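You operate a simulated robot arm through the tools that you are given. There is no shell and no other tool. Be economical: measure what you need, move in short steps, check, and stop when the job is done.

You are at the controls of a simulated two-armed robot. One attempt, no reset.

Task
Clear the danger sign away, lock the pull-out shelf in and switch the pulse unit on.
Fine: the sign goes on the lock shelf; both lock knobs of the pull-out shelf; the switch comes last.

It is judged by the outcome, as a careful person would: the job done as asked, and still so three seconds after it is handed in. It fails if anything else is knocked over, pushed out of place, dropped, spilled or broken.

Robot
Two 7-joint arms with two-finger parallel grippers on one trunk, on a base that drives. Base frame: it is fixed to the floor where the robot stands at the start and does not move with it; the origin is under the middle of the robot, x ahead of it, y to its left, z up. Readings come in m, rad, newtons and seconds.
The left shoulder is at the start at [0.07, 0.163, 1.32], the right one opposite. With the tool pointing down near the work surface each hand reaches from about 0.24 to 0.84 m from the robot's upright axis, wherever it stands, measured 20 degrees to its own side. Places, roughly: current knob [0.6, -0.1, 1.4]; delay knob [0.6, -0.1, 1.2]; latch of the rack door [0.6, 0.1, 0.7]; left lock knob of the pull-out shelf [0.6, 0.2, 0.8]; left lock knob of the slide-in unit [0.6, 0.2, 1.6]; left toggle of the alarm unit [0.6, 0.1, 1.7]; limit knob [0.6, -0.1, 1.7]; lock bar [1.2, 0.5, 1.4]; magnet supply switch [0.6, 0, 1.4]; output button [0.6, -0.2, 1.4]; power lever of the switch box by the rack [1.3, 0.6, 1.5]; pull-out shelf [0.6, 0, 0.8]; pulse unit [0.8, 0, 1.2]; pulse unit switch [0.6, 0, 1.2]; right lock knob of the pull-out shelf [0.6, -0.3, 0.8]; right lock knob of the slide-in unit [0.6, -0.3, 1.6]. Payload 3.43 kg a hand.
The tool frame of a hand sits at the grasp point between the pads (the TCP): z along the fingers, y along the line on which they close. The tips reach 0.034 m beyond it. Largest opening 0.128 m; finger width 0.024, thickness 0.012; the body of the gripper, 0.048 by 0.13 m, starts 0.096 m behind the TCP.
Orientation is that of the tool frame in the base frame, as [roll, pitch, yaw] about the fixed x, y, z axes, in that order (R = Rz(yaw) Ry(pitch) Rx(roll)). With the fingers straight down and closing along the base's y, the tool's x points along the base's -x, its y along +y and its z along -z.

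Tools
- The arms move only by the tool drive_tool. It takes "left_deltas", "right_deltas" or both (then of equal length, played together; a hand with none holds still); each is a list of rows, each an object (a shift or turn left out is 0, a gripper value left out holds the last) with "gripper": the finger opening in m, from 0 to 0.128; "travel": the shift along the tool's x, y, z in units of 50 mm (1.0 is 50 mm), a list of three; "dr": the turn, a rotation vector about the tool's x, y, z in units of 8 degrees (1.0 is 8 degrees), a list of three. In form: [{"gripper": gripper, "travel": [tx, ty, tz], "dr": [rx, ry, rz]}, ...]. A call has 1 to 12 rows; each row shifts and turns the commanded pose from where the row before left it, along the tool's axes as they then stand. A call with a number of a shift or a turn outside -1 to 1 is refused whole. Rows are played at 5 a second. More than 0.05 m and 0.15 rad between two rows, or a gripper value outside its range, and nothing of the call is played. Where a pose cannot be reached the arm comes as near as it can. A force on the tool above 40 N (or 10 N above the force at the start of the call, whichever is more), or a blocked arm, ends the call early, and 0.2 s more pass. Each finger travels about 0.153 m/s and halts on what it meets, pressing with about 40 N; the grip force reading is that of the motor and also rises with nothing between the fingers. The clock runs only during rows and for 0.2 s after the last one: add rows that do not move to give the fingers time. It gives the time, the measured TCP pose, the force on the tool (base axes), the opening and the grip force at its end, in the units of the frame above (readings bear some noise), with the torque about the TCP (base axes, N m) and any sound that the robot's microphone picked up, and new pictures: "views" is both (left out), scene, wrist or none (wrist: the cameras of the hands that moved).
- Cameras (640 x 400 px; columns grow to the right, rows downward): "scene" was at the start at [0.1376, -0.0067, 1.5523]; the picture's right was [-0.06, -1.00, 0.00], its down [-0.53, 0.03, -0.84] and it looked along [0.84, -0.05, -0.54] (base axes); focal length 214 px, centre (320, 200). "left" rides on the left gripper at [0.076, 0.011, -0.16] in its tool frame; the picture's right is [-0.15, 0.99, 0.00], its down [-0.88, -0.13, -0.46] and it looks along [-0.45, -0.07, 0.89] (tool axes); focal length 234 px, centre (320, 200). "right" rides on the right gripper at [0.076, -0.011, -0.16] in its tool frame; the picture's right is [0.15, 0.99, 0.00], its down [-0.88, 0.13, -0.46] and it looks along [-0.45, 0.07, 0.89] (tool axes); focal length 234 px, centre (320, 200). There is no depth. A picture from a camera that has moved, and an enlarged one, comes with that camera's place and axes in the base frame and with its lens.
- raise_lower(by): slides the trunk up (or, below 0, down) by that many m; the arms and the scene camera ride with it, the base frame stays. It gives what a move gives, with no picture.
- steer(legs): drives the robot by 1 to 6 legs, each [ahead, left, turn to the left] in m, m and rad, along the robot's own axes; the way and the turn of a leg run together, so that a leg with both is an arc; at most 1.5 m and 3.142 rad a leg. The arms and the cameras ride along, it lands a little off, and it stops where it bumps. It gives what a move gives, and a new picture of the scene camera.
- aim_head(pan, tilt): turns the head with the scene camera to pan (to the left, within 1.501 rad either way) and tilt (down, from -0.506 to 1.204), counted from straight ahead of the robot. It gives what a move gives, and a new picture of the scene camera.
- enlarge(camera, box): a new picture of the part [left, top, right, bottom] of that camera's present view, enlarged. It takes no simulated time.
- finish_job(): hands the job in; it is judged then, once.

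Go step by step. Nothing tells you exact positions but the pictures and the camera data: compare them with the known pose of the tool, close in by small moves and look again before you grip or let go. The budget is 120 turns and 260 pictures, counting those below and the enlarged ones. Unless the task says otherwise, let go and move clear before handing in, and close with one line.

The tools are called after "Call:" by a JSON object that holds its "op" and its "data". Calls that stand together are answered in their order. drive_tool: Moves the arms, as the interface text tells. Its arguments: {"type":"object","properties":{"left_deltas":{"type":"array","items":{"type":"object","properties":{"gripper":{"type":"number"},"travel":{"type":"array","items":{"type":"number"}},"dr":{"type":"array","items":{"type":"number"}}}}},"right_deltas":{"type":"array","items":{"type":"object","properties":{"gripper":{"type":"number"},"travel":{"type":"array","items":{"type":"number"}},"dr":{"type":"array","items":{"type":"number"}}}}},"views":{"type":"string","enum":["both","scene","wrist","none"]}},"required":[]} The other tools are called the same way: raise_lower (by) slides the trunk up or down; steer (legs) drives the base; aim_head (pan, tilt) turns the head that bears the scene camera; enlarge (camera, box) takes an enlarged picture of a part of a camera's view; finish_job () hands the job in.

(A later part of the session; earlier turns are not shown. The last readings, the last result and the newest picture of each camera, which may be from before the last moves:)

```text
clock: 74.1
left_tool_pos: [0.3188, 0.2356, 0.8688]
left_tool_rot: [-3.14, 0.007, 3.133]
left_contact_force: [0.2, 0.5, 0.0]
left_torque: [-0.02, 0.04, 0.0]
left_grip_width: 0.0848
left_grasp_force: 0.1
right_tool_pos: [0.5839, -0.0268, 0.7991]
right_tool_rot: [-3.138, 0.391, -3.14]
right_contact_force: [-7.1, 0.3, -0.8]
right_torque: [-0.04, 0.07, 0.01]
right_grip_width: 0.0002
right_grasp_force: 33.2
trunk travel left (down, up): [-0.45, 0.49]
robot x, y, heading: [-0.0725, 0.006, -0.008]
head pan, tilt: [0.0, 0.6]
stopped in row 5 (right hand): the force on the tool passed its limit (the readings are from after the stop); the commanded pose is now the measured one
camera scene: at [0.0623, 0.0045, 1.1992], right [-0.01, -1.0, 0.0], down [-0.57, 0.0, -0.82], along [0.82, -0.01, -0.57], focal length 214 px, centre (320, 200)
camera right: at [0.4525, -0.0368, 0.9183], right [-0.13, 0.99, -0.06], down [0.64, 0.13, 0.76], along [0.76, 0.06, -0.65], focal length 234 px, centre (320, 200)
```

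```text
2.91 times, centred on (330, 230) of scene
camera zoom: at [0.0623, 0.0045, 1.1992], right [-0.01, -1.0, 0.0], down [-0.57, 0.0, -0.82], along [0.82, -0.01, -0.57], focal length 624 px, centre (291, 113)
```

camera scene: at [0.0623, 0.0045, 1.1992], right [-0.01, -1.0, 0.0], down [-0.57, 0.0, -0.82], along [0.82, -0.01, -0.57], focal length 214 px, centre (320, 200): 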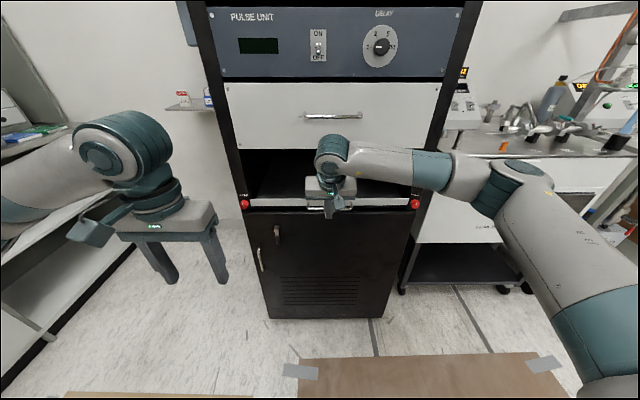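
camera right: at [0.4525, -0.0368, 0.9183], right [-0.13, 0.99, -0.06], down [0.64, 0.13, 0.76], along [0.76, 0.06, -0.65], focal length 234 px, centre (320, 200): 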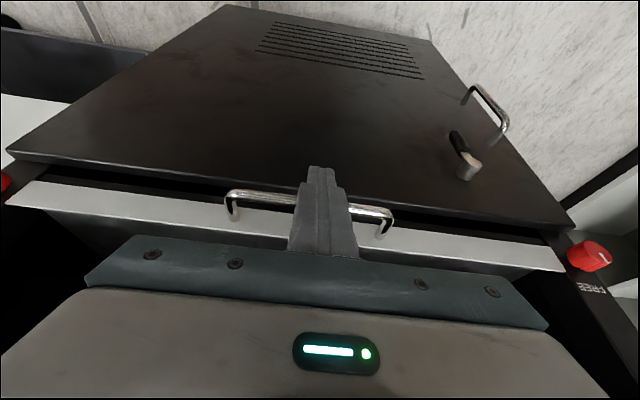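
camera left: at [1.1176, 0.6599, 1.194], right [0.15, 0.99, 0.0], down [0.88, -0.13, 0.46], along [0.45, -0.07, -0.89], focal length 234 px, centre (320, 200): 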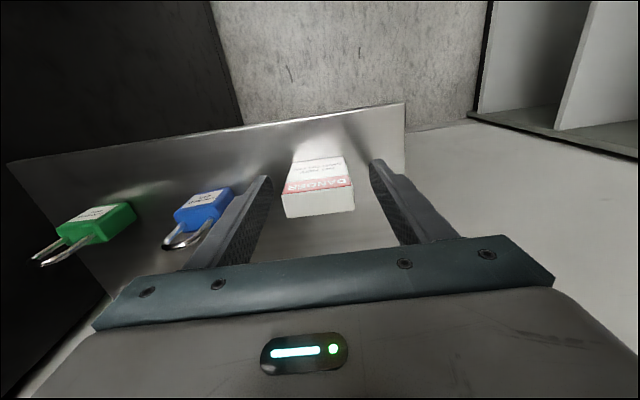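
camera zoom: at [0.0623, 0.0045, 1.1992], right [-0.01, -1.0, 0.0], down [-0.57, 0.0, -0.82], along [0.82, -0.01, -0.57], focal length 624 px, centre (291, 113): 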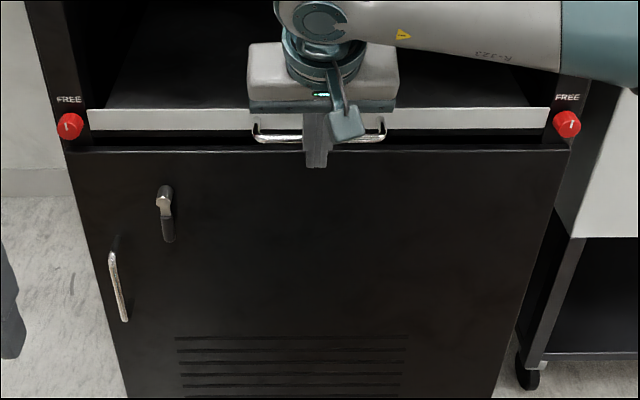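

It stopped; I need to check whether the shelf is seated or the tips met the door below.

Call:
{"op": "enlarge", "data": {"camera": "right", "box": [200, 140, 420, 280]}}

Call:
{"op": "enlarge", "data": {"camera": "scene", "box": [290, 180, 360, 230]}}

Call:
{"op": "enlarge", "data": {"camera": "scene", "box": [380, 170, 450, 220]}}

```text
2.86 times, centred on (310, 210) of right
camera zoom: at [0.4525, -0.0368, 0.9183], right [-0.13, 0.99, -0.06], down [0.64, 0.13, 0.76], along [0.76, 0.06, -0.65], focal length 669 px, centre (349, 171)
```

zoom: 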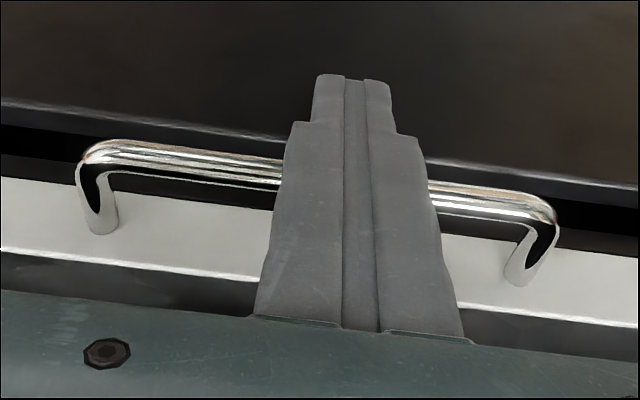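

```text
8.00 times, centred on (325, 205) of scene
camera zoom: at [0.0623, 0.0045, 1.1992], right [-0.01, -1.0, 0.0], down [-0.57, 0.0, -0.82], along [0.82, -0.01, -0.57], focal length 1716 px, centre (280, 160)
```

zoom: 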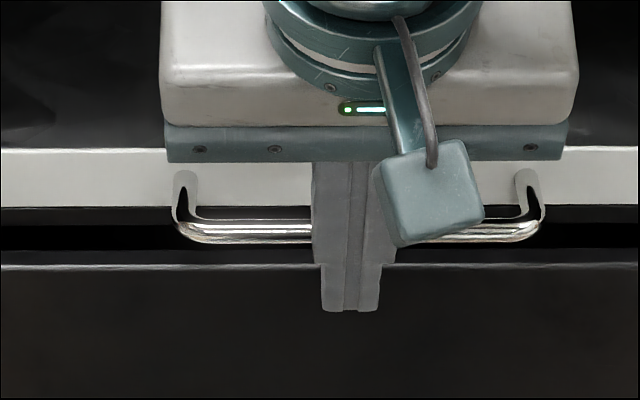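

```text
8.00 times, centred on (415, 195) of scene
camera zoom: at [0.0623, 0.0045, 1.1992], right [-0.01, -1.0, 0.0], down [-0.57, 0.0, -0.82], along [0.82, -0.01, -0.57], focal length 1716 px, centre (-440, 240)
```

zoom: 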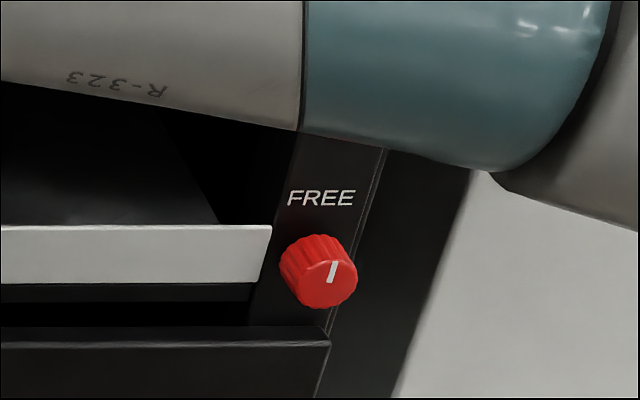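

By triangulation the knobs are at x ≈ 0.64, so the flange is against the rack posts: shelf seated. Retreat the right hand and inspect the knobs closely.

Call:
{"op": "drive_tool", "data": {"right_deltas": [{"travel": [0.46, 0, -0.2]}, {"travel": [0.46, 0, -0.2]}, {"travel": [0.7, 0, -0.3]}, {"travel": [0.7, -0.5, -0.3]}, {"travel": [0.3, -0.7, -0.5]}, {"travel": [0, -0.8, -0.5]}, {"travel": [0, -0.8, -0.5]}]}}

Call:
{"op": "enlarge", "data": {"camera": "scene", "box": [390, 180, 440, 215]}}

Call:
{"op": "enlarge", "data": {"camera": "scene", "box": [220, 180, 270, 215]}}

```text
clock: 75.7
left_tool_pos: [0.3171, 0.2337, 0.8693]
left_tool_rot: [3.142, 0.006, 3.131]
left_contact_force: [-1.3, 0.0, 1.0]
left_torque: [0.03, -0.02, -0.02]
left_grip_width: 0.0849
left_grasp_force: 0.0
right_tool_pos: [0.4141, -0.1671, 0.8646]
right_tool_rot: [-3.139, 0.392, 3.14]
right_contact_force: [0.3, -0.4, -0.3]
right_torque: [0.01, 0.0, 0.0]
right_grip_width: 0.0
right_grasp_force: 33.5
trunk travel left (down, up): [-0.45, 0.49]
robot x, y, heading: [-0.0774, 0.0079, -0.01]
head pan, tilt: [0.0, 0.6]
camera scene: at [0.0612, 0.0031, 1.1992], right [-0.01, -1.0, 0.0], down [-0.57, 0.01, -0.82], along [0.82, -0.01, -0.57], focal length 214 px, centre (320, 200)
camera right: at [0.2832, -0.1776, 0.9824], right [-0.13, 0.99, -0.06], down [0.64, 0.13, 0.76], along [0.76, 0.06, -0.65], focal length 234 px, centre (320, 200)
```

scene: 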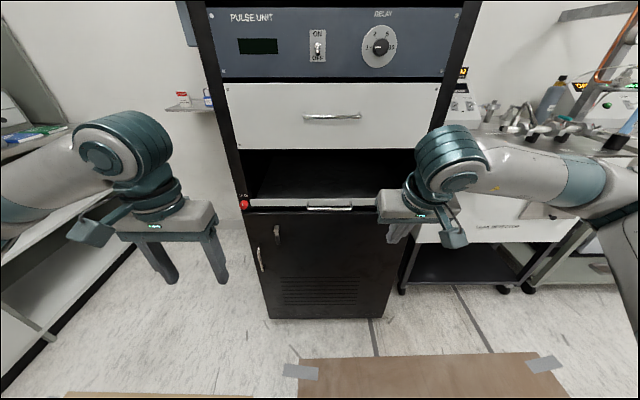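
right: 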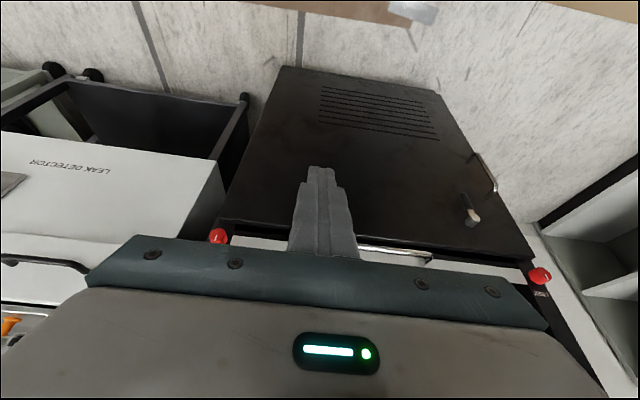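

```text
11.43 times, centred on (415, 198) of scene
camera zoom: at [0.0612, 0.0031, 1.1992], right [-0.01, -1.0, 0.0], down [-0.57, 0.01, -0.82], along [0.82, -0.01, -0.57], focal length 2451 px, centre (-766, 229)
```

zoom: 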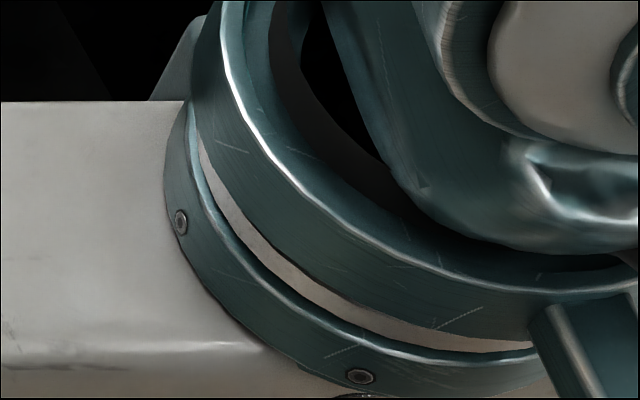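

```text
11.43 times, centred on (245, 198) of scene
camera zoom: at [0.0612, 0.0031, 1.1992], right [-0.01, -1.0, 0.0], down [-0.57, 0.01, -0.82], along [0.82, -0.01, -0.57], focal length 2451 px, centre (1177, 229)
```

zoom: 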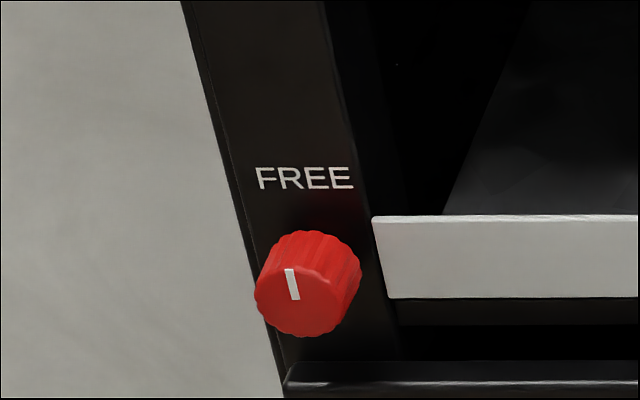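

The LOCK mark must be hidden below or beside the knob. I'll look at the matching upper knobs from below to learn the marking.

Call:
{"op": "aim_head", "data": {"pan": 0.3, "tilt": -0.4}}

```text
clock: 76.9
left_tool_pos: [0.3173, 0.235, 0.8686]
left_tool_rot: [-3.141, 0.007, 3.131]
left_contact_force: [0.3, -0.5, 0.8]
left_torque: [0.01, -0.02, -0.02]
left_grip_width: 0.0847
left_grasp_force: 0.1
right_tool_pos: [0.416, -0.1658, 0.8636]
right_tool_rot: [-3.138, 0.392, 3.14]
right_contact_force: [-0.2, 0.7, 0.8]
right_torque: [0.0, -0.02, 0.02]
right_grip_width: 0.0
right_grasp_force: 32.8
trunk travel left (down, up): [-0.45, 0.49]
robot x, y, heading: [-0.0753, 0.0062, -0.009]
head pan, tilt: [0.3, -0.4]
camera scene: at [0.0439, 0.0261, 1.2874], right [0.29, -0.96, 0.0], down [0.37, 0.11, -0.92], along [0.88, 0.27, 0.39], focal length 214 px, centre (320, 200)
```

scene: 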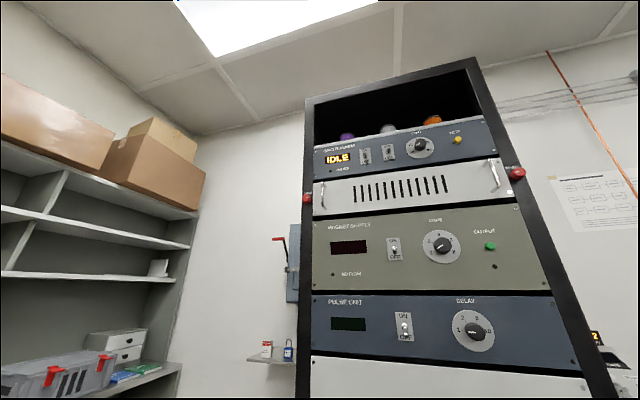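

Call:
{"op": "enlarge", "data": {"camera": "scene", "box": [290, 180, 330, 215]}}

Call:
{"op": "enlarge", "data": {"camera": "scene", "box": [500, 155, 540, 190]}}

Call:
{"op": "enlarge", "data": {"camera": "scene", "box": [310, 290, 510, 380]}}

```text
11.43 times, centred on (310, 198) of scene
camera zoom: at [0.0439, 0.0261, 1.2874], right [0.29, -0.96, 0.0], down [0.37, 0.11, -0.92], along [0.88, 0.27, 0.39], focal length 2451 px, centre (434, 229)
```

zoom: 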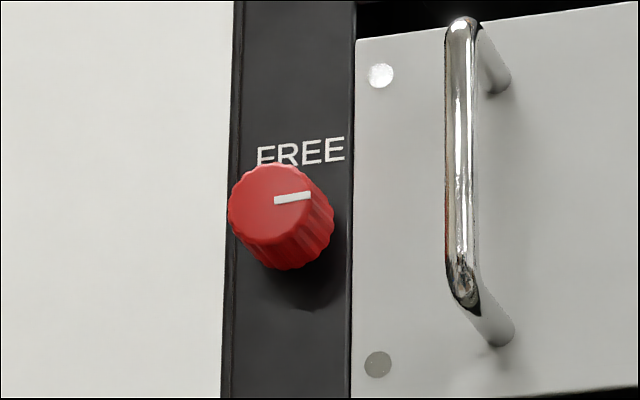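

```text
11.43 times, centred on (520, 172) of scene
camera zoom: at [0.0439, 0.0261, 1.2874], right [0.29, -0.96, 0.0], down [0.37, 0.11, -0.92], along [0.88, 0.27, 0.39], focal length 2451 px, centre (-1966, 514)
```

zoom: 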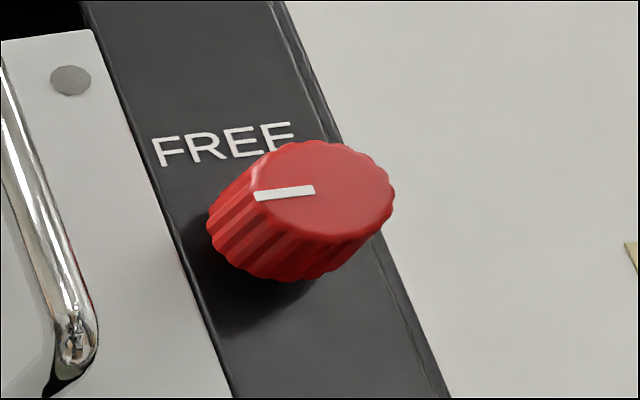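

```text
3.20 times, centred on (410, 335) of scene
camera zoom: at [0.0439, 0.0261, 1.2874], right [0.29, -0.96, 0.0], down [0.37, 0.11, -0.92], along [0.88, 0.27, 0.39], focal length 686 px, centre (32, -232)
```

zoom: 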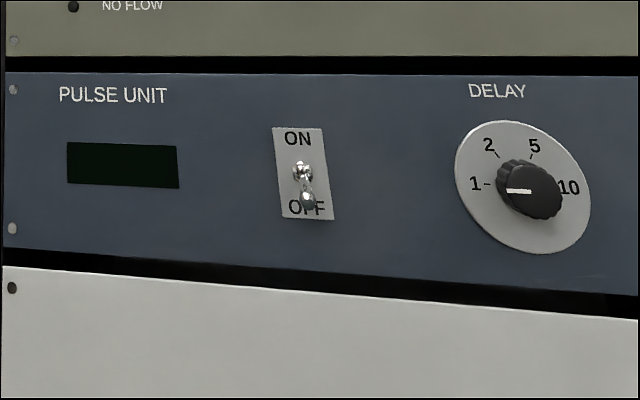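

The upper, locked knobs show their pointers turned inward: so left knob turns clockwise 90°, right knob counter-clockwise 90° (seen from the front). I'll bring the right hand level in front of the right knob (about [0.64, -0.32, 0.77]).

Call:
{"op": "drive_tool", "data": {"right_deltas": [{"travel": [-0.27, -0.78, 0.46], "gripper": 0.05}, {"travel": [-0.27, -0.78, 0.46]}, {"travel": [-0.27, -0.78, 0.46]}, {"travel": [-0.27, -0.78, 0.46]}, {"dr": [0, -0.94, 0]}, {"dr": [0, -0.94, 0]}, {"dr": [0, -0.94, 0]}, {"dr": [0, -0.94, 0]}, {"dr": [0, -0.94, 0]}, {"dr": [0, -0.94, 0]}, {"dr": [0, -0.94, 0]}, {"dr": [0, -0.94, 0]}], "views": "wrist"}}

Call:
{"op": "aim_head", "data": {"pan": -0.4, "tilt": 0.6}}

```text
clock: 79.5
left_tool_pos: [0.3182, 0.2338, 0.8687]
left_tool_rot: [3.14, 0.007, 3.132]
left_contact_force: [0.0, 0.4, 0.0]
left_torque: [0.01, 0.0, 0.02]
left_grip_width: 0.0851
left_grasp_force: 0.0
right_tool_pos: [0.5055, -0.3015, 0.8081]
right_tool_rot: [-3.115, 1.152, -3.075]
right_contact_force: [0.2, 1.1, -0.6]
right_torque: [-0.03, 0.01, -0.01]
right_grip_width: 0.0502
right_grasp_force: 0.0
right hand out of reach, approached as far as the arm can: row 10, 11, 12
trunk travel left (down, up): [-0.45, 0.49]
robot x, y, heading: [-0.0722, 0.0079, -0.01]
head pan, tilt: [0.3, -0.4]
camera right: at [0.3298, -0.3205, 0.8046], right [-0.1, 0.98, -0.14], down [-0.07, 0.14, 0.99], along [0.99, 0.11, 0.05], focal length 234 px, centre (320, 200)
```

right: 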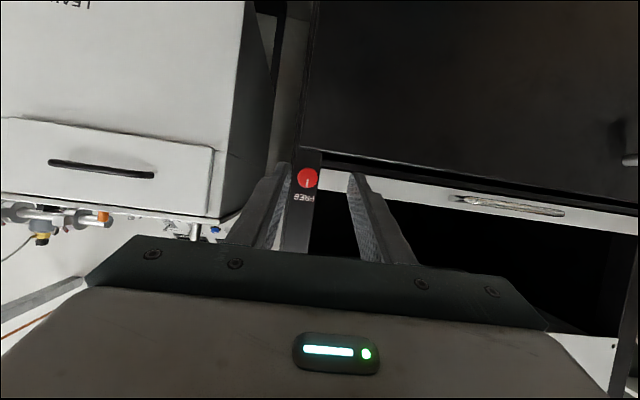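

```text
clock: 80.8
left_tool_pos: [0.3177, 0.2347, 0.8684]
left_tool_rot: [3.14, 0.008, 3.131]
left_contact_force: [0.0, -0.3, 0.5]
left_torque: [0.04, -0.02, 0.02]
left_grip_width: 0.0849
left_grasp_force: 0.1
right_tool_pos: [0.5057, -0.3014, 0.8088]
right_tool_rot: [-3.116, 1.154, -3.073]
right_contact_force: [0.2, -1.0, 0.3]
right_torque: [0.01, -0.01, 0.03]
right_grip_width: 0.0501
right_grasp_force: 0.1
trunk travel left (down, up): [-0.45, 0.49]
robot x, y, heading: [-0.0778, 0.0054, -0.005]
head pan, tilt: [-0.4, 0.6]
camera scene: at [0.0548, -0.0301, 1.1992], right [-0.4, -0.92, 0.0], down [-0.52, 0.22, -0.82], along [0.76, -0.33, -0.57], focal length 214 px, centre (320, 200)
```

scene: 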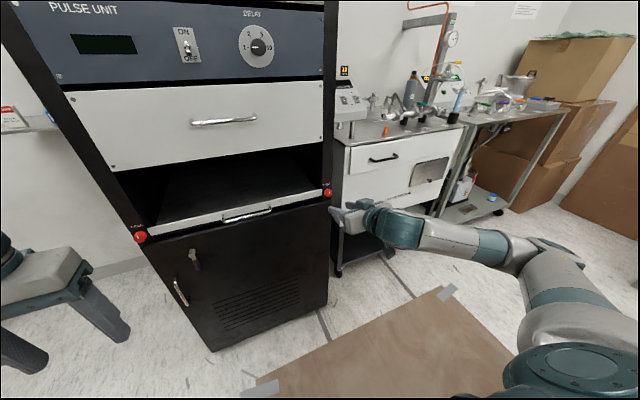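

The wrist can't reach level here. I'll lower the trunk further so the arm works level with the knob.

Call:
{"op": "raise_lower", "data": {"by": -0.2}}

Call:
{"op": "drive_tool", "data": {"right_deltas": [{"travel": [-0.9, 0, -0.3]}, {"travel": [-0.9, 0, -0.3]}, {"travel": [-0.9, 0, -0.3]}, {"travel": [-0.75, 0, 0]}, {"dr": [0, -0.8, 0]}, {"dr": [0, -0.8, 0]}, {"dr": [0, -0.8, 0]}]}}

```text
clock: 83.0
left_tool_pos: [0.3167, 0.2346, 0.6688]
left_tool_rot: [3.141, 0.007, 3.131]
left_contact_force: [-0.2, 0.3, -0.6]
left_torque: [-0.05, 0.03, -0.01]
left_grip_width: 0.0849
left_grasp_force: 0.0
right_tool_pos: [0.5061, -0.301, 0.6089]
right_tool_rot: [-3.116, 1.153, -3.072]
right_contact_force: [-0.1, -0.1, -0.4]
right_torque: [-0.03, 0.0, 0.01]
right_grip_width: 0.0498
right_grasp_force: 0.0
trunk travel left (down, up): [-0.25, 0.69]
robot x, y, heading: [-0.0807, 0.0044, -0.007]
head pan, tilt: [-0.4, 0.6]
```

```text
clock: 84.6
left_tool_pos: [0.3179, 0.2342, 0.6685]
left_tool_rot: [-3.141, 0.009, 3.131]
left_contact_force: [0.5, -0.2, 0.2]
left_torque: [-0.01, 0.02, -0.01]
left_grip_width: 0.085
left_grasp_force: 0.0
right_tool_pos: [0.533, -0.299, 0.7849]
right_tool_rot: [-3.011, 1.492, -2.963]
right_contact_force: [-0.2, -0.5, -0.4]
right_torque: [0.02, -0.01, -0.03]
right_grip_width: 0.05
right_grasp_force: 0.0
trunk travel left (down, up): [-0.25, 0.69]
robot x, y, heading: [-0.0756, 0.0069, -0.004]
head pan, tilt: [-0.4, 0.6]
camera scene: at [0.0542, -0.0302, 0.9992], right [-0.4, -0.92, 0.0], down [-0.52, 0.22, -0.82], along [0.76, -0.33, -0.57], focal length 214 px, centre (320, 200)
camera right: at [0.3691, -0.3179, 0.7226], right [-0.06, 0.99, -0.16], down [-0.39, 0.12, 0.91], along [0.92, 0.11, 0.38], focal length 234 px, centre (320, 200)
```

scene: 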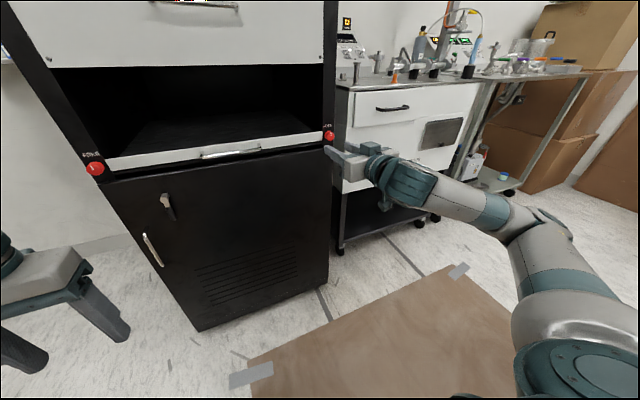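
right: 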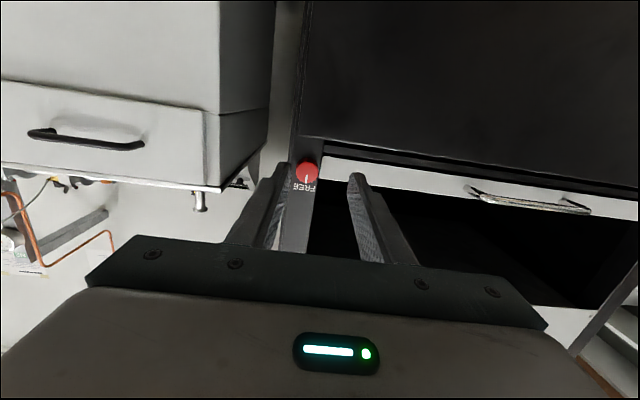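

Level now. Right knob triangulates to about [0.63, -0.306, 0.797]. Zoom to see how far it protrudes past the flange.

Call:
{"op": "enlarge", "data": {"camera": "right", "box": [265, 140, 365, 205]}}

Call:
{"op": "enlarge", "data": {"camera": "scene", "box": [290, 110, 370, 170]}}

```text
6.15 times, centred on (315, 172) of right
camera zoom: at [0.3691, -0.3179, 0.7226], right [-0.06, 0.99, -0.16], down [-0.39, 0.12, 0.91], along [0.92, 0.11, 0.38], focal length 1441 px, centre (351, 369)
```

zoom: 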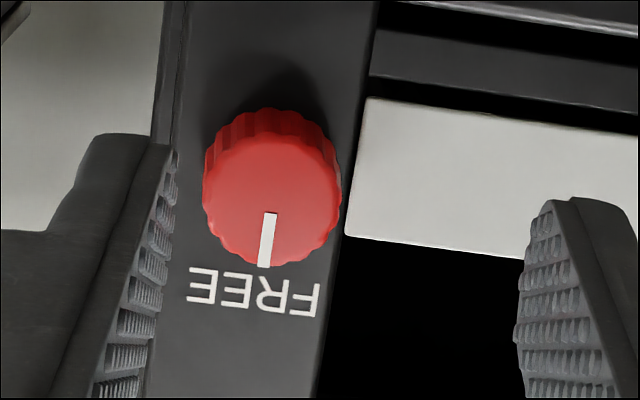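

```text
6.67 times, centred on (330, 140) of scene
camera zoom: at [0.0542, -0.0302, 0.9992], right [-0.4, -0.92, 0.0], down [-0.52, 0.22, -0.82], along [0.76, -0.33, -0.57], focal length 1430 px, centre (253, 600)
```

zoom: 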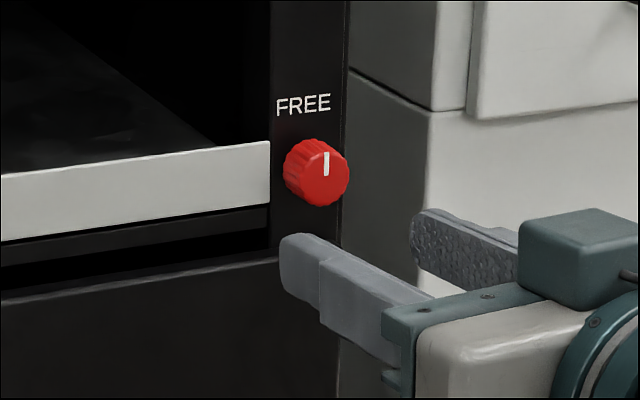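

Knob face is at about [0.618, -0.308, 0.793], 2.5 cm wide. First test in the air that the wrist can turn -90°.

Call:
{"op": "drive_tool", "data": {"right_deltas": [{"dr": [0.34, -0.56, 0]}, {"dr": [0, 0, -0.95]}, {"dr": [0, 0, -0.95]}, {"dr": [0, 0, -0.95]}, {"dr": [0, 0, -0.95]}, {"dr": [0, 0, -0.95]}, {"dr": [0, 0, -0.95]}, {"dr": [0, 0, -0.95]}, {"dr": [0, 0, -0.95]}, {"dr": [0, 0, -0.95]}, {"dr": [0, 0, -0.95]}, {"dr": [0, 0, -0.95]}, {"dr": [0, 0, -0.95]}], "views": "none"}}

```text
refused: the rows must be a list of 1 to 12 entries
```

Call:
{"op": "drive_tool", "data": {"right_deltas": [{"dr": [0.34, -0.56, 0]}, {"dr": [0, 0, -1]}, {"dr": [0, 0, -1]}, {"dr": [0, 0, -1]}, {"dr": [0, 0, -1]}, {"dr": [0, 0, -1]}, {"dr": [0, 0, -1]}, {"dr": [0, 0, -1]}, {"dr": [0, 0, -1]}, {"dr": [0, 0, -1]}, {"dr": [0, 0, -1]}, {"dr": [0, 0, -1]}], "views": "none"}}

```text
clock: 87.4
left_tool_pos: [0.3159, 0.2353, 0.6689]
left_tool_rot: [3.141, 0.011, 3.132]
left_contact_force: [-0.4, 0.0, 0.1]
left_torque: [0.01, 0.01, 0.03]
left_grip_width: 0.0851
left_grasp_force: 0.0
right_tool_pos: [0.5145, -0.3635, 0.7192]
right_tool_rot: [-1.828, 0.193, -1.566]
right_contact_force: [0.6, -0.6, -0.3]
right_torque: [-0.01, -0.01, -0.03]
right_grip_width: 0.0501
right_grasp_force: 0.2
right hand out of reach, approached as far as the arm can: row 1, 10, 11, 12
trunk travel left (down, up): [-0.25, 0.69]
robot x, y, heading: [-0.0778, 0.0059, -0.005]
head pan, tilt: [-0.4, 0.6]
stopped in row 12 (right hand): the arm was blocked; the commanded pose is now the measured one
```

The wrist runs out at about -70°, so I'll pre-rotate about +30° before gripping. Turning back.

Call:
{"op": "drive_tool", "data": {"right_deltas": [{"dr": [0, 0, 1]}, {"dr": [0, 0, 1]}, {"dr": [0, 0, 1]}, {"dr": [0, 0, 1]}, {"dr": [0, 0, 1]}, {"dr": [0, 0, 1]}, {"dr": [0, 0, 1]}, {"dr": [0, 0, 1]}, {"dr": [0, 0, 1]}, {"dr": [0, 0, 1]}, {"dr": [0, 0, 1]}, {"dr": [0, 0, 1]}], "views": "both"}}

```text
clock: 90.0
left_tool_pos: [0.3155, 0.236, 0.6694]
left_tool_rot: [3.141, 0.009, 3.134]
left_contact_force: [-0.2, -0.8, 0.5]
left_torque: [-0.03, -0.01, 0.01]
left_grip_width: 0.0851
left_grasp_force: 0.1
right_tool_pos: [0.5163, -0.3634, 0.7204]
right_tool_rot: [2.279, 1.175, 2.294]
right_contact_force: [0.0, 0.0, 0.0]
right_torque: [0.0, 0.01, 0.02]
right_grip_width: 0.0498
right_grasp_force: 0.1
trunk travel left (down, up): [-0.25, 0.69]
robot x, y, heading: [-0.0774, 0.0076, -0.002]
head pan, tilt: [-0.4, 0.6]
camera scene: at [0.0542, -0.0301, 0.9992], right [-0.4, -0.92, 0.0], down [-0.52, 0.22, -0.82], along [0.76, -0.33, -0.57], focal length 214 px, centre (320, 200)
camera right: at [0.3422, -0.3599, 0.6871], right [-0.02, 0.99, 0.15], down [-0.21, -0.15, 0.96], along [0.98, -0.02, 0.21], focal length 234 px, centre (320, 200)
```

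scene: 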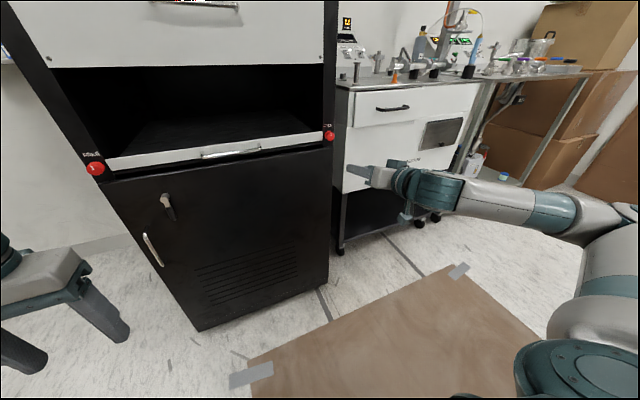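
right: 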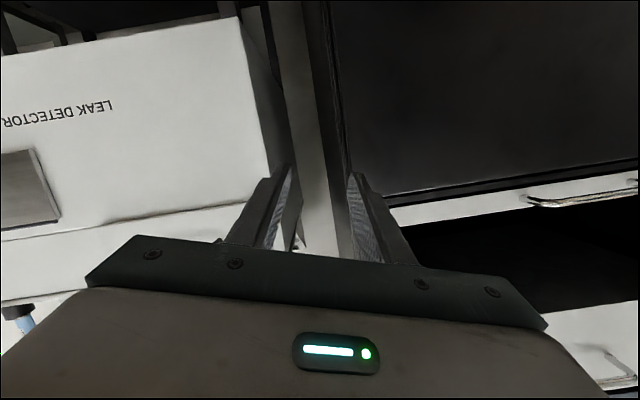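

Call:
{"op": "drive_tool", "data": {"right_deltas": [{"travel": [-0.24, 0.56, 0.29]}, {"travel": [-0.24, 0.56, 0.29]}, {"travel": [-0.24, 0.56, 0.29]}, {"dr": [-0.09, -0.88, 0.4]}, {"dr": [-0.09, -0.88, 0.4]}, {"dr": [0, 0, 0.8]}, {}], "views": "wrist"}}

```text
clock: 91.6
left_tool_pos: [0.3169, 0.2344, 0.6695]
left_tool_rot: [-3.141, 0.008, 3.132]
left_contact_force: [-0.4, -0.3, -0.1]
left_torque: [-0.01, 0.02, 0.02]
left_grip_width: 0.0851
left_grasp_force: 0.0
right_tool_pos: [0.5692, -0.2899, 0.7657]
right_tool_rot: [1.856, 1.086, 1.853]
right_contact_force: [1.3, -0.3, -0.1]
right_torque: [-0.01, -0.03, -0.01]
right_grip_width: 0.0499
right_grasp_force: 0.0
right hand out of reach, approached as far as the arm can: row 5
trunk travel left (down, up): [-0.25, 0.69]
robot x, y, heading: [-0.0732, 0.0035, -0.011]
head pan, tilt: [-0.4, 0.6]
camera right: at [0.4003, -0.2707, 0.7154], right [0.01, 0.95, 0.31], down [-0.33, -0.29, 0.9], along [0.94, -0.12, 0.31], focal length 234 px, centre (320, 200)
```

right: 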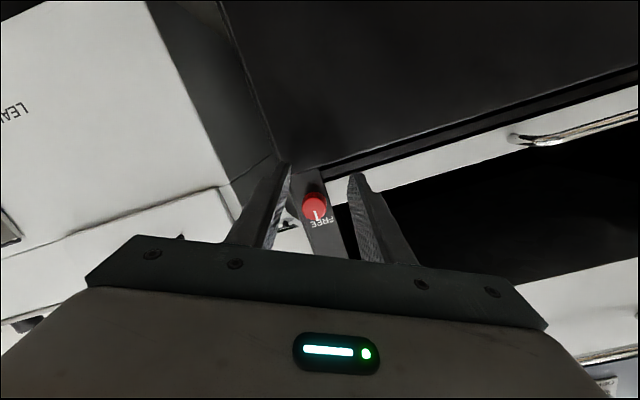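

Call:
{"op": "drive_tool", "data": {"right_deltas": [{"travel": [-0.76, -0.05, 0.05]}, {"travel": [0, 0, 0.2]}, {}], "views": "wrist"}}

Call:
{"op": "enlarge", "data": {"camera": "right", "box": [240, 130, 400, 240]}}

Call:
{"op": "enlarge", "data": {"camera": "scene", "box": [290, 110, 370, 170]}}

```text
clock: 92.4
left_tool_pos: [0.3176, 0.2357, 0.6693]
left_tool_rot: [-3.141, 0.009, 3.134]
left_contact_force: [-0.3, 0.3, 0.2]
left_torque: [0.03, 0.03, 0.0]
left_grip_width: 0.085
left_grasp_force: 0.1
right_tool_pos: [0.5864, -0.3086, 0.7971]
right_tool_rot: [1.859, 1.087, 1.857]
right_contact_force: [0.2, 0.4, -0.1]
right_torque: [0.02, 0.02, 0.04]
right_grip_width: 0.0497
right_grasp_force: 0.2
trunk travel left (down, up): [-0.25, 0.69]
robot x, y, heading: [-0.0767, 0.004, -0.01]
head pan, tilt: [-0.4, 0.6]
camera right: at [0.4174, -0.2892, 0.7468], right [0.01, 0.95, 0.31], down [-0.33, -0.29, 0.9], along [0.94, -0.12, 0.31], focal length 234 px, centre (320, 200)
```

right: 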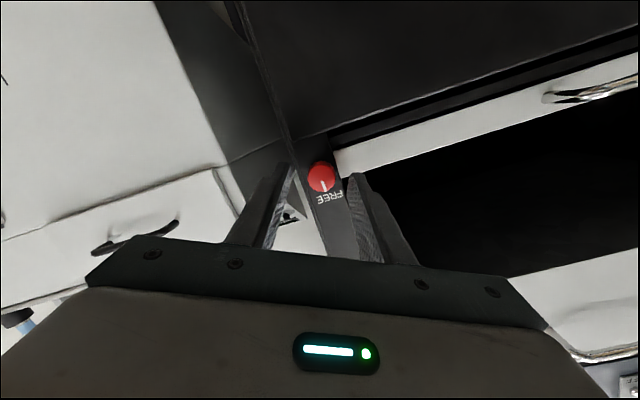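

```text
3.64 times, centred on (320, 185) of right
camera zoom: at [0.4174, -0.2892, 0.7468], right [0.01, 0.95, 0.31], down [-0.33, -0.29, 0.9], along [0.94, -0.12, 0.31], focal length 852 px, centre (320, 254)
```

zoom: 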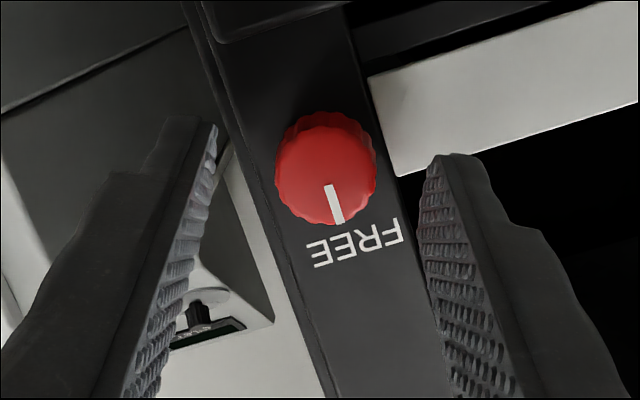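

```text
6.67 times, centred on (330, 140) of scene
camera zoom: at [0.0544, -0.0301, 0.9991], right [-0.4, -0.92, 0.0], down [-0.52, 0.22, -0.82], along [0.76, -0.33, -0.57], focal length 1430 px, centre (253, 600)
```

zoom: 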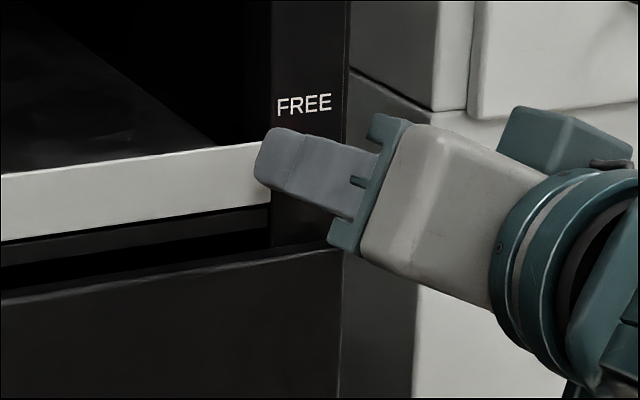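

Well centred. Advance 14 mm and close on the knob.

Call:
{"op": "drive_tool", "data": {"right_deltas": [{"travel": [-0.02, 0, 0.15]}, {"travel": [-0.02, 0, 0.13]}, {"gripper": 0.03}, {"gripper": 0.018}, {"gripper": 0.018}, {}], "views": "wrist"}}

Call:
{"op": "enlarge", "data": {"camera": "right", "box": [240, 130, 400, 240]}}

```text
clock: 93.8
left_tool_pos: [0.3164, 0.2366, 0.6688]
left_tool_rot: [-3.14, 0.011, 3.133]
left_contact_force: [0.6, 0.0, -0.1]
left_torque: [0.01, 0.02, -0.03]
left_grip_width: 0.085
left_grasp_force: 0.1
right_tool_pos: [0.5981, -0.3082, 0.799]
right_tool_rot: [1.856, 1.088, 1.855]
right_contact_force: [4.4, 8.2, 5.5]
right_torque: [0.03, -0.51, 0.96]
right_grip_width: 0.0259
right_grasp_force: 44.7
trunk travel left (down, up): [-0.25, 0.69]
robot x, y, heading: [-0.0777, 0.0045, -0.007]
head pan, tilt: [-0.4, 0.6]
camera right: at [0.4308, -0.2891, 0.7477], right [0.01, 0.95, 0.31], down [-0.33, -0.29, 0.9], along [0.94, -0.11, 0.31], focal length 234 px, centre (320, 200)
```

right: 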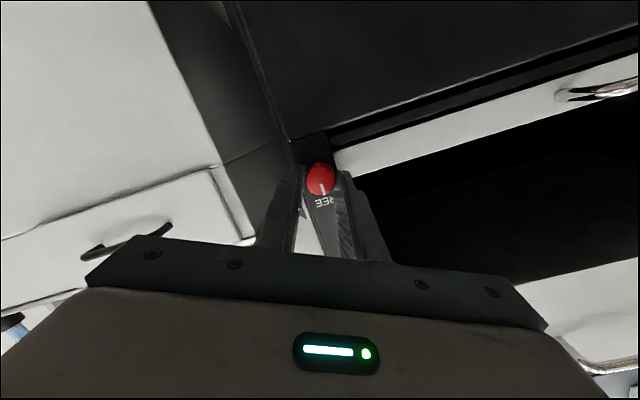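

```text
3.64 times, centred on (320, 185) of right
camera zoom: at [0.4308, -0.2891, 0.7477], right [0.01, 0.95, 0.31], down [-0.33, -0.29, 0.9], along [0.94, -0.11, 0.31], focal length 852 px, centre (320, 254)
```

zoom: 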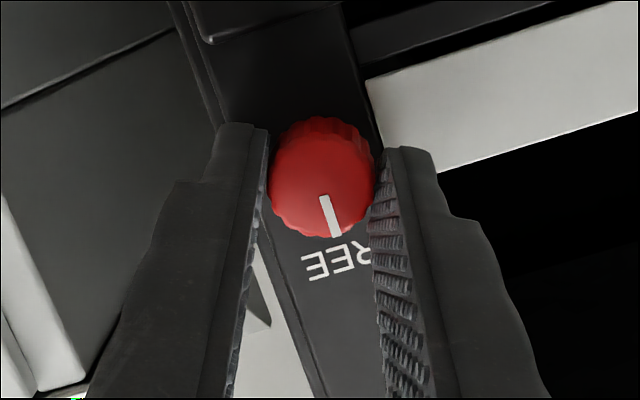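

Gripped the knob. Turn -48° first and check.

Call:
{"op": "drive_tool", "data": {"right_deltas": [{"dr": [0, 0, -1]}, {"dr": [0, 0, -1]}, {"dr": [0, 0, -1]}, {"dr": [0, 0, -1]}, {"dr": [0, 0, -1]}, {"dr": [0, 0, -1]}], "views": "wrist"}}

Call:
{"op": "enlarge", "data": {"camera": "right", "box": [240, 130, 400, 240]}}

```text
clock: 95.2
left_tool_pos: [0.3153, 0.2363, 0.669]
left_tool_rot: [-3.141, 0.008, 3.131]
left_contact_force: [-0.2, -1.4, 0.7]
left_torque: [0.01, 0.0, 0.03]
left_grip_width: 0.0851
left_grasp_force: 0.1
right_tool_pos: [0.5998, -0.3066, 0.7974]
right_tool_rot: [-1.919, 1.174, -1.864]
right_contact_force: [5.5, 16.9, 11.0]
right_torque: [0.07, 0.42, -0.69]
right_grip_width: 0.0267
right_grasp_force: 44.8
trunk travel left (down, up): [-0.25, 0.69]
robot x, y, heading: [-0.078, 0.0077, -0.01]
head pan, tilt: [-0.4, 0.6]
camera right: at [0.4334, -0.3501, 0.7538], right [-0.09, 0.86, -0.49], down [-0.36, 0.43, 0.82], along [0.93, 0.25, 0.28], focal length 234 px, centre (320, 200)
```

right: 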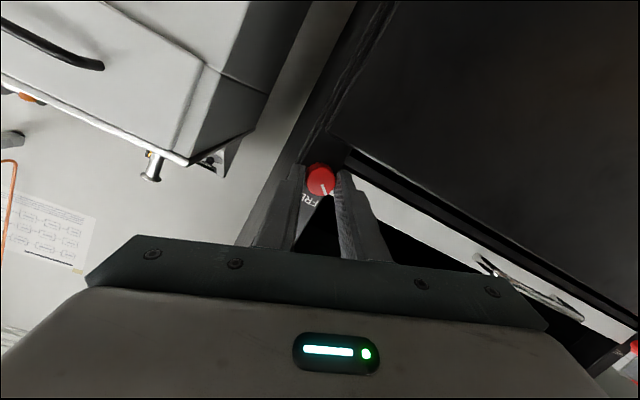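

```text
3.64 times, centred on (320, 185) of right
camera zoom: at [0.4334, -0.3501, 0.7538], right [-0.09, 0.86, -0.49], down [-0.36, 0.43, 0.82], along [0.93, 0.25, 0.28], focal length 852 px, centre (320, 254)
```

zoom: 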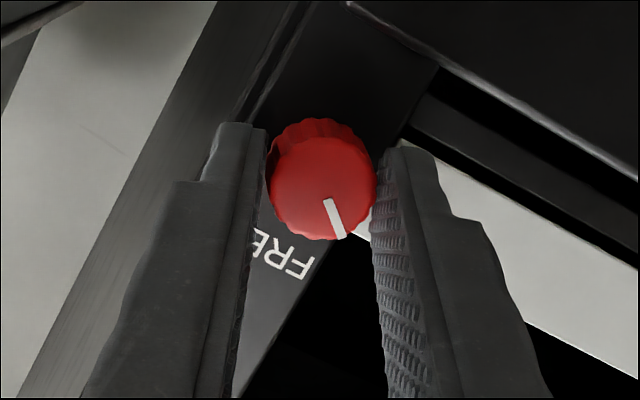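

The knob follows. Continue the remaining turn.

Call:
{"op": "drive_tool", "data": {"right_deltas": [{"dr": [0, 0, -1]}, {"dr": [0, 0, -1]}, {"dr": [0, 0, -1]}, {"dr": [0, 0, -1]}, {"dr": [0, 0, -1]}, {"dr": [0, 0, -0.4]}, {}], "views": "wrist"}}

Call:
{"op": "enlarge", "data": {"camera": "right", "box": [240, 130, 400, 240]}}

```text
clock: 96.8
left_tool_pos: [0.316, 0.2356, 0.6691]
left_tool_rot: [-3.14, 0.008, 3.133]
left_contact_force: [0.4, -0.7, 0.8]
left_torque: [0.0, -0.01, 0.0]
left_grip_width: 0.0851
left_grasp_force: 0.0
right_tool_pos: [0.5991, -0.3093, 0.7971]
right_tool_rot: [-1.719, 0.441, -1.605]
right_contact_force: [-18.2, 11.2, -10.8]
right_torque: [0.35, -0.1, -0.36]
right_grip_width: 0.0274
right_grasp_force: 45.2
trunk travel left (down, up): [-0.25, 0.69]
robot x, y, heading: [-0.0754, 0.0064, -0.014]
head pan, tilt: [-0.4, 0.6]
camera right: at [0.4399, -0.3869, 0.7962], right [-0.14, 0.29, -0.95], down [-0.44, 0.84, 0.32], along [0.89, 0.46, 0.01], focal length 234 px, centre (320, 200)
```

right: 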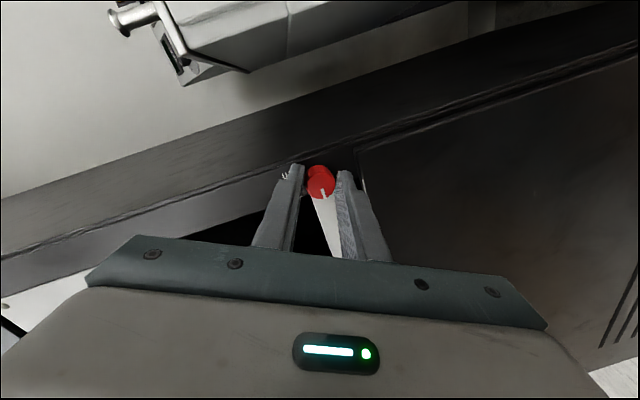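

```text
3.64 times, centred on (320, 185) of right
camera zoom: at [0.4399, -0.3869, 0.7962], right [-0.14, 0.29, -0.95], down [-0.44, 0.84, 0.32], along [0.89, 0.46, 0.01], focal length 852 px, centre (320, 254)
```

zoom: 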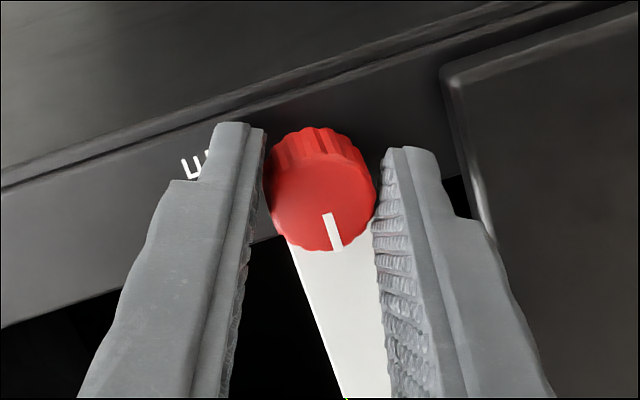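

Pointer now lies toward the shelf. Open and back off, then check.

Call:
{"op": "drive_tool", "data": {"right_deltas": [{"gripper": 0.05}, {"gripper": 0.05}, {"travel": [0, 0, -0.6]}, {"travel": [0, 0, -0.8]}, {"travel": [0.3, 0, -0.8]}], "views": "scene"}}

Call:
{"op": "enlarge", "data": {"camera": "scene", "box": [290, 110, 370, 170]}}

```text
clock: 98.0
left_tool_pos: [0.3167, 0.2345, 0.669]
left_tool_rot: [3.14, 0.008, 3.133]
left_contact_force: [0.0, -0.1, 0.1]
left_torque: [0.0, 0.03, 0.02]
left_grip_width: 0.085
left_grasp_force: 0.0
right_tool_pos: [0.51, -0.3337, 0.8097]
right_tool_rot: [-1.717, 0.44, -1.606]
right_contact_force: [-0.1, 0.2, 0.7]
right_torque: [-0.01, -0.01, 0.01]
right_grip_width: 0.0499
right_grasp_force: 0.1
right hand out of reach, approached as far as the arm can: row 5
trunk travel left (down, up): [-0.25, 0.69]
robot x, y, heading: [-0.0771, 0.008, -0.007]
head pan, tilt: [-0.4, 0.6]
camera scene: at [0.0542, -0.0302, 0.9992], right [-0.4, -0.92, 0.0], down [-0.52, 0.22, -0.82], along [0.76, -0.33, -0.57], focal length 214 px, centre (320, 200)
```

scene: 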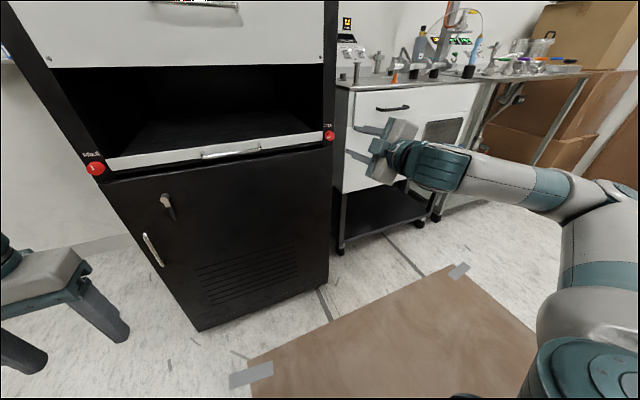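

```text
6.67 times, centred on (330, 140) of scene
camera zoom: at [0.0542, -0.0302, 0.9992], right [-0.4, -0.92, 0.0], down [-0.52, 0.22, -0.82], along [0.76, -0.33, -0.57], focal length 1430 px, centre (253, 600)
```

zoom: 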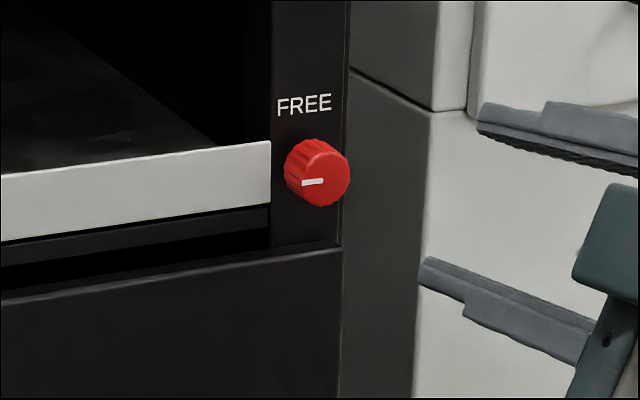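

Right knob is locked. Now the left knob at about [0.618, 0.239, 0.795]: shift the base right 7 cm for reach and bring the left hand up level.

Call:
{"op": "steer", "data": {"legs": [[0, -0.07, 0]]}}

Call:
{"op": "drive_tool", "data": {"left_deltas": [{"travel": [-0.67, 0.25, -0.43], "gripper": 0.05}, {"travel": [-0.67, 0.25, -0.43]}, {"travel": [-0.67, 0.25, -0.43]}, {"travel": [-0.67, 0.25, -0.43]}, {"travel": [-0.67, 0.25, -0.43]}, {"travel": [-0.67, 0.25, -0.43]}, {"dr": [0, -1, 0]}, {"dr": [0, -1, 0]}, {"dr": [0, -1, 0]}, {"dr": [0, -1, 0]}, {"dr": [0, -1, 0]}, {"dr": [0, -1, 0]}], "views": "none"}}

Call:
{"op": "aim_head", "data": {"pan": 0.3, "tilt": 0.5}}

```text
clock: 99.0
left_tool_pos: [0.3394, 0.168, 0.6691]
left_tool_rot: [3.14, 0.01, 3.041]
left_contact_force: [0.4, -0.1, 0.4]
left_torque: [0.0, 0.0, -0.03]
left_grip_width: 0.0851
left_grasp_force: 0.2
right_tool_pos: [0.4796, -0.4135, 0.8096]
right_tool_rot: [-1.717, 0.441, -1.699]
right_contact_force: [-1.0, -0.1, -0.7]
right_torque: [0.02, -0.02, 0.01]
right_grip_width: 0.0501
right_grasp_force: 0.0
trunk travel left (down, up): [-0.25, 0.69]
robot x, y, heading: [-0.0687, -0.022, -0.097]
head pan, tilt: [-0.4, 0.6]
camera scene: at [0.0541, -0.0706, 0.9991], right [-0.48, -0.88, 0.0], down [-0.5, 0.27, -0.82], along [0.72, -0.4, -0.57], focal length 214 px, centre (320, 200)
```

scene: 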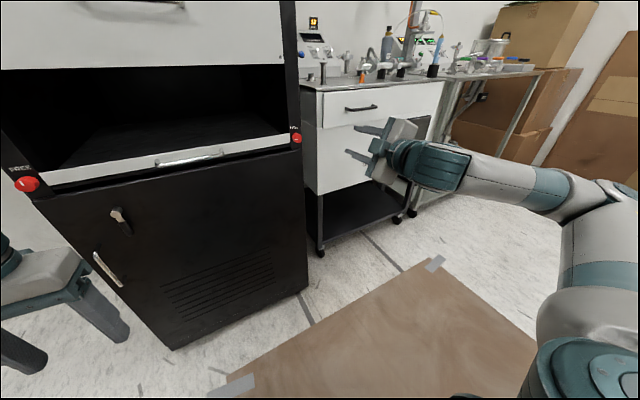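

```text
clock: 101.6
left_tool_pos: [0.5453, 0.2237, 0.8007]
left_tool_rot: [3.14, 0.85, 3.038]
left_contact_force: [-0.4, -0.1, 0.0]
left_torque: [-0.02, 0.01, -0.02]
left_grip_width: 0.0498
left_grasp_force: 0.0
right_tool_pos: [0.4783, -0.4137, 0.8103]
right_tool_rot: [-1.716, 0.442, -1.698]
right_contact_force: [-0.6, 0.8, -0.7]
right_torque: [0.01, 0.02, 0.01]
right_grip_width: 0.05
right_grasp_force: 0.0
trunk travel left (down, up): [-0.25, 0.69]
robot x, y, heading: [-0.0684, -0.0213, -0.106]
head pan, tilt: [-0.4, 0.6]
```

```text
clock: 102.7
left_tool_pos: [0.545, 0.2229, 0.8013]
left_tool_rot: [3.141, 0.847, 3.04]
left_contact_force: [-0.5, 0.7, -0.8]
left_torque: [0.0, -0.03, -0.03]
left_grip_width: 0.0499
left_grasp_force: 0.1
right_tool_pos: [0.4791, -0.4141, 0.8106]
right_tool_rot: [-1.716, 0.441, -1.699]
right_contact_force: [-0.4, -0.8, -0.7]
right_torque: [-0.01, 0.0, 0.0]
right_grip_width: 0.0501
right_grasp_force: 0.1
trunk travel left (down, up): [-0.25, 0.69]
robot x, y, heading: [-0.0715, -0.0205, -0.103]
head pan, tilt: [0.3, 0.499]
camera scene: at [0.0658, -0.0097, 1.0082], right [0.2, -0.98, 0.0], down [-0.47, -0.09, -0.88], along [0.86, 0.17, -0.48], focal length 214 px, centre (320, 200)
```

scene: 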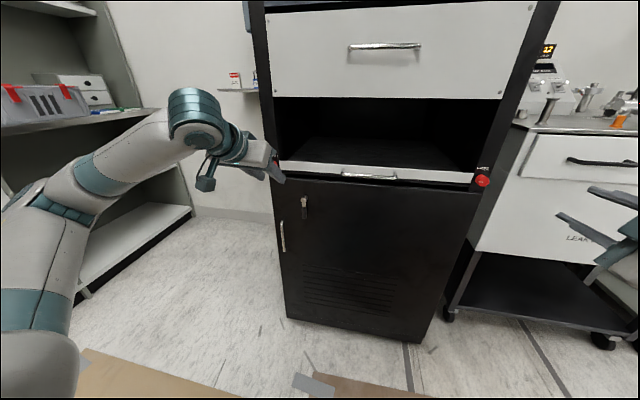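

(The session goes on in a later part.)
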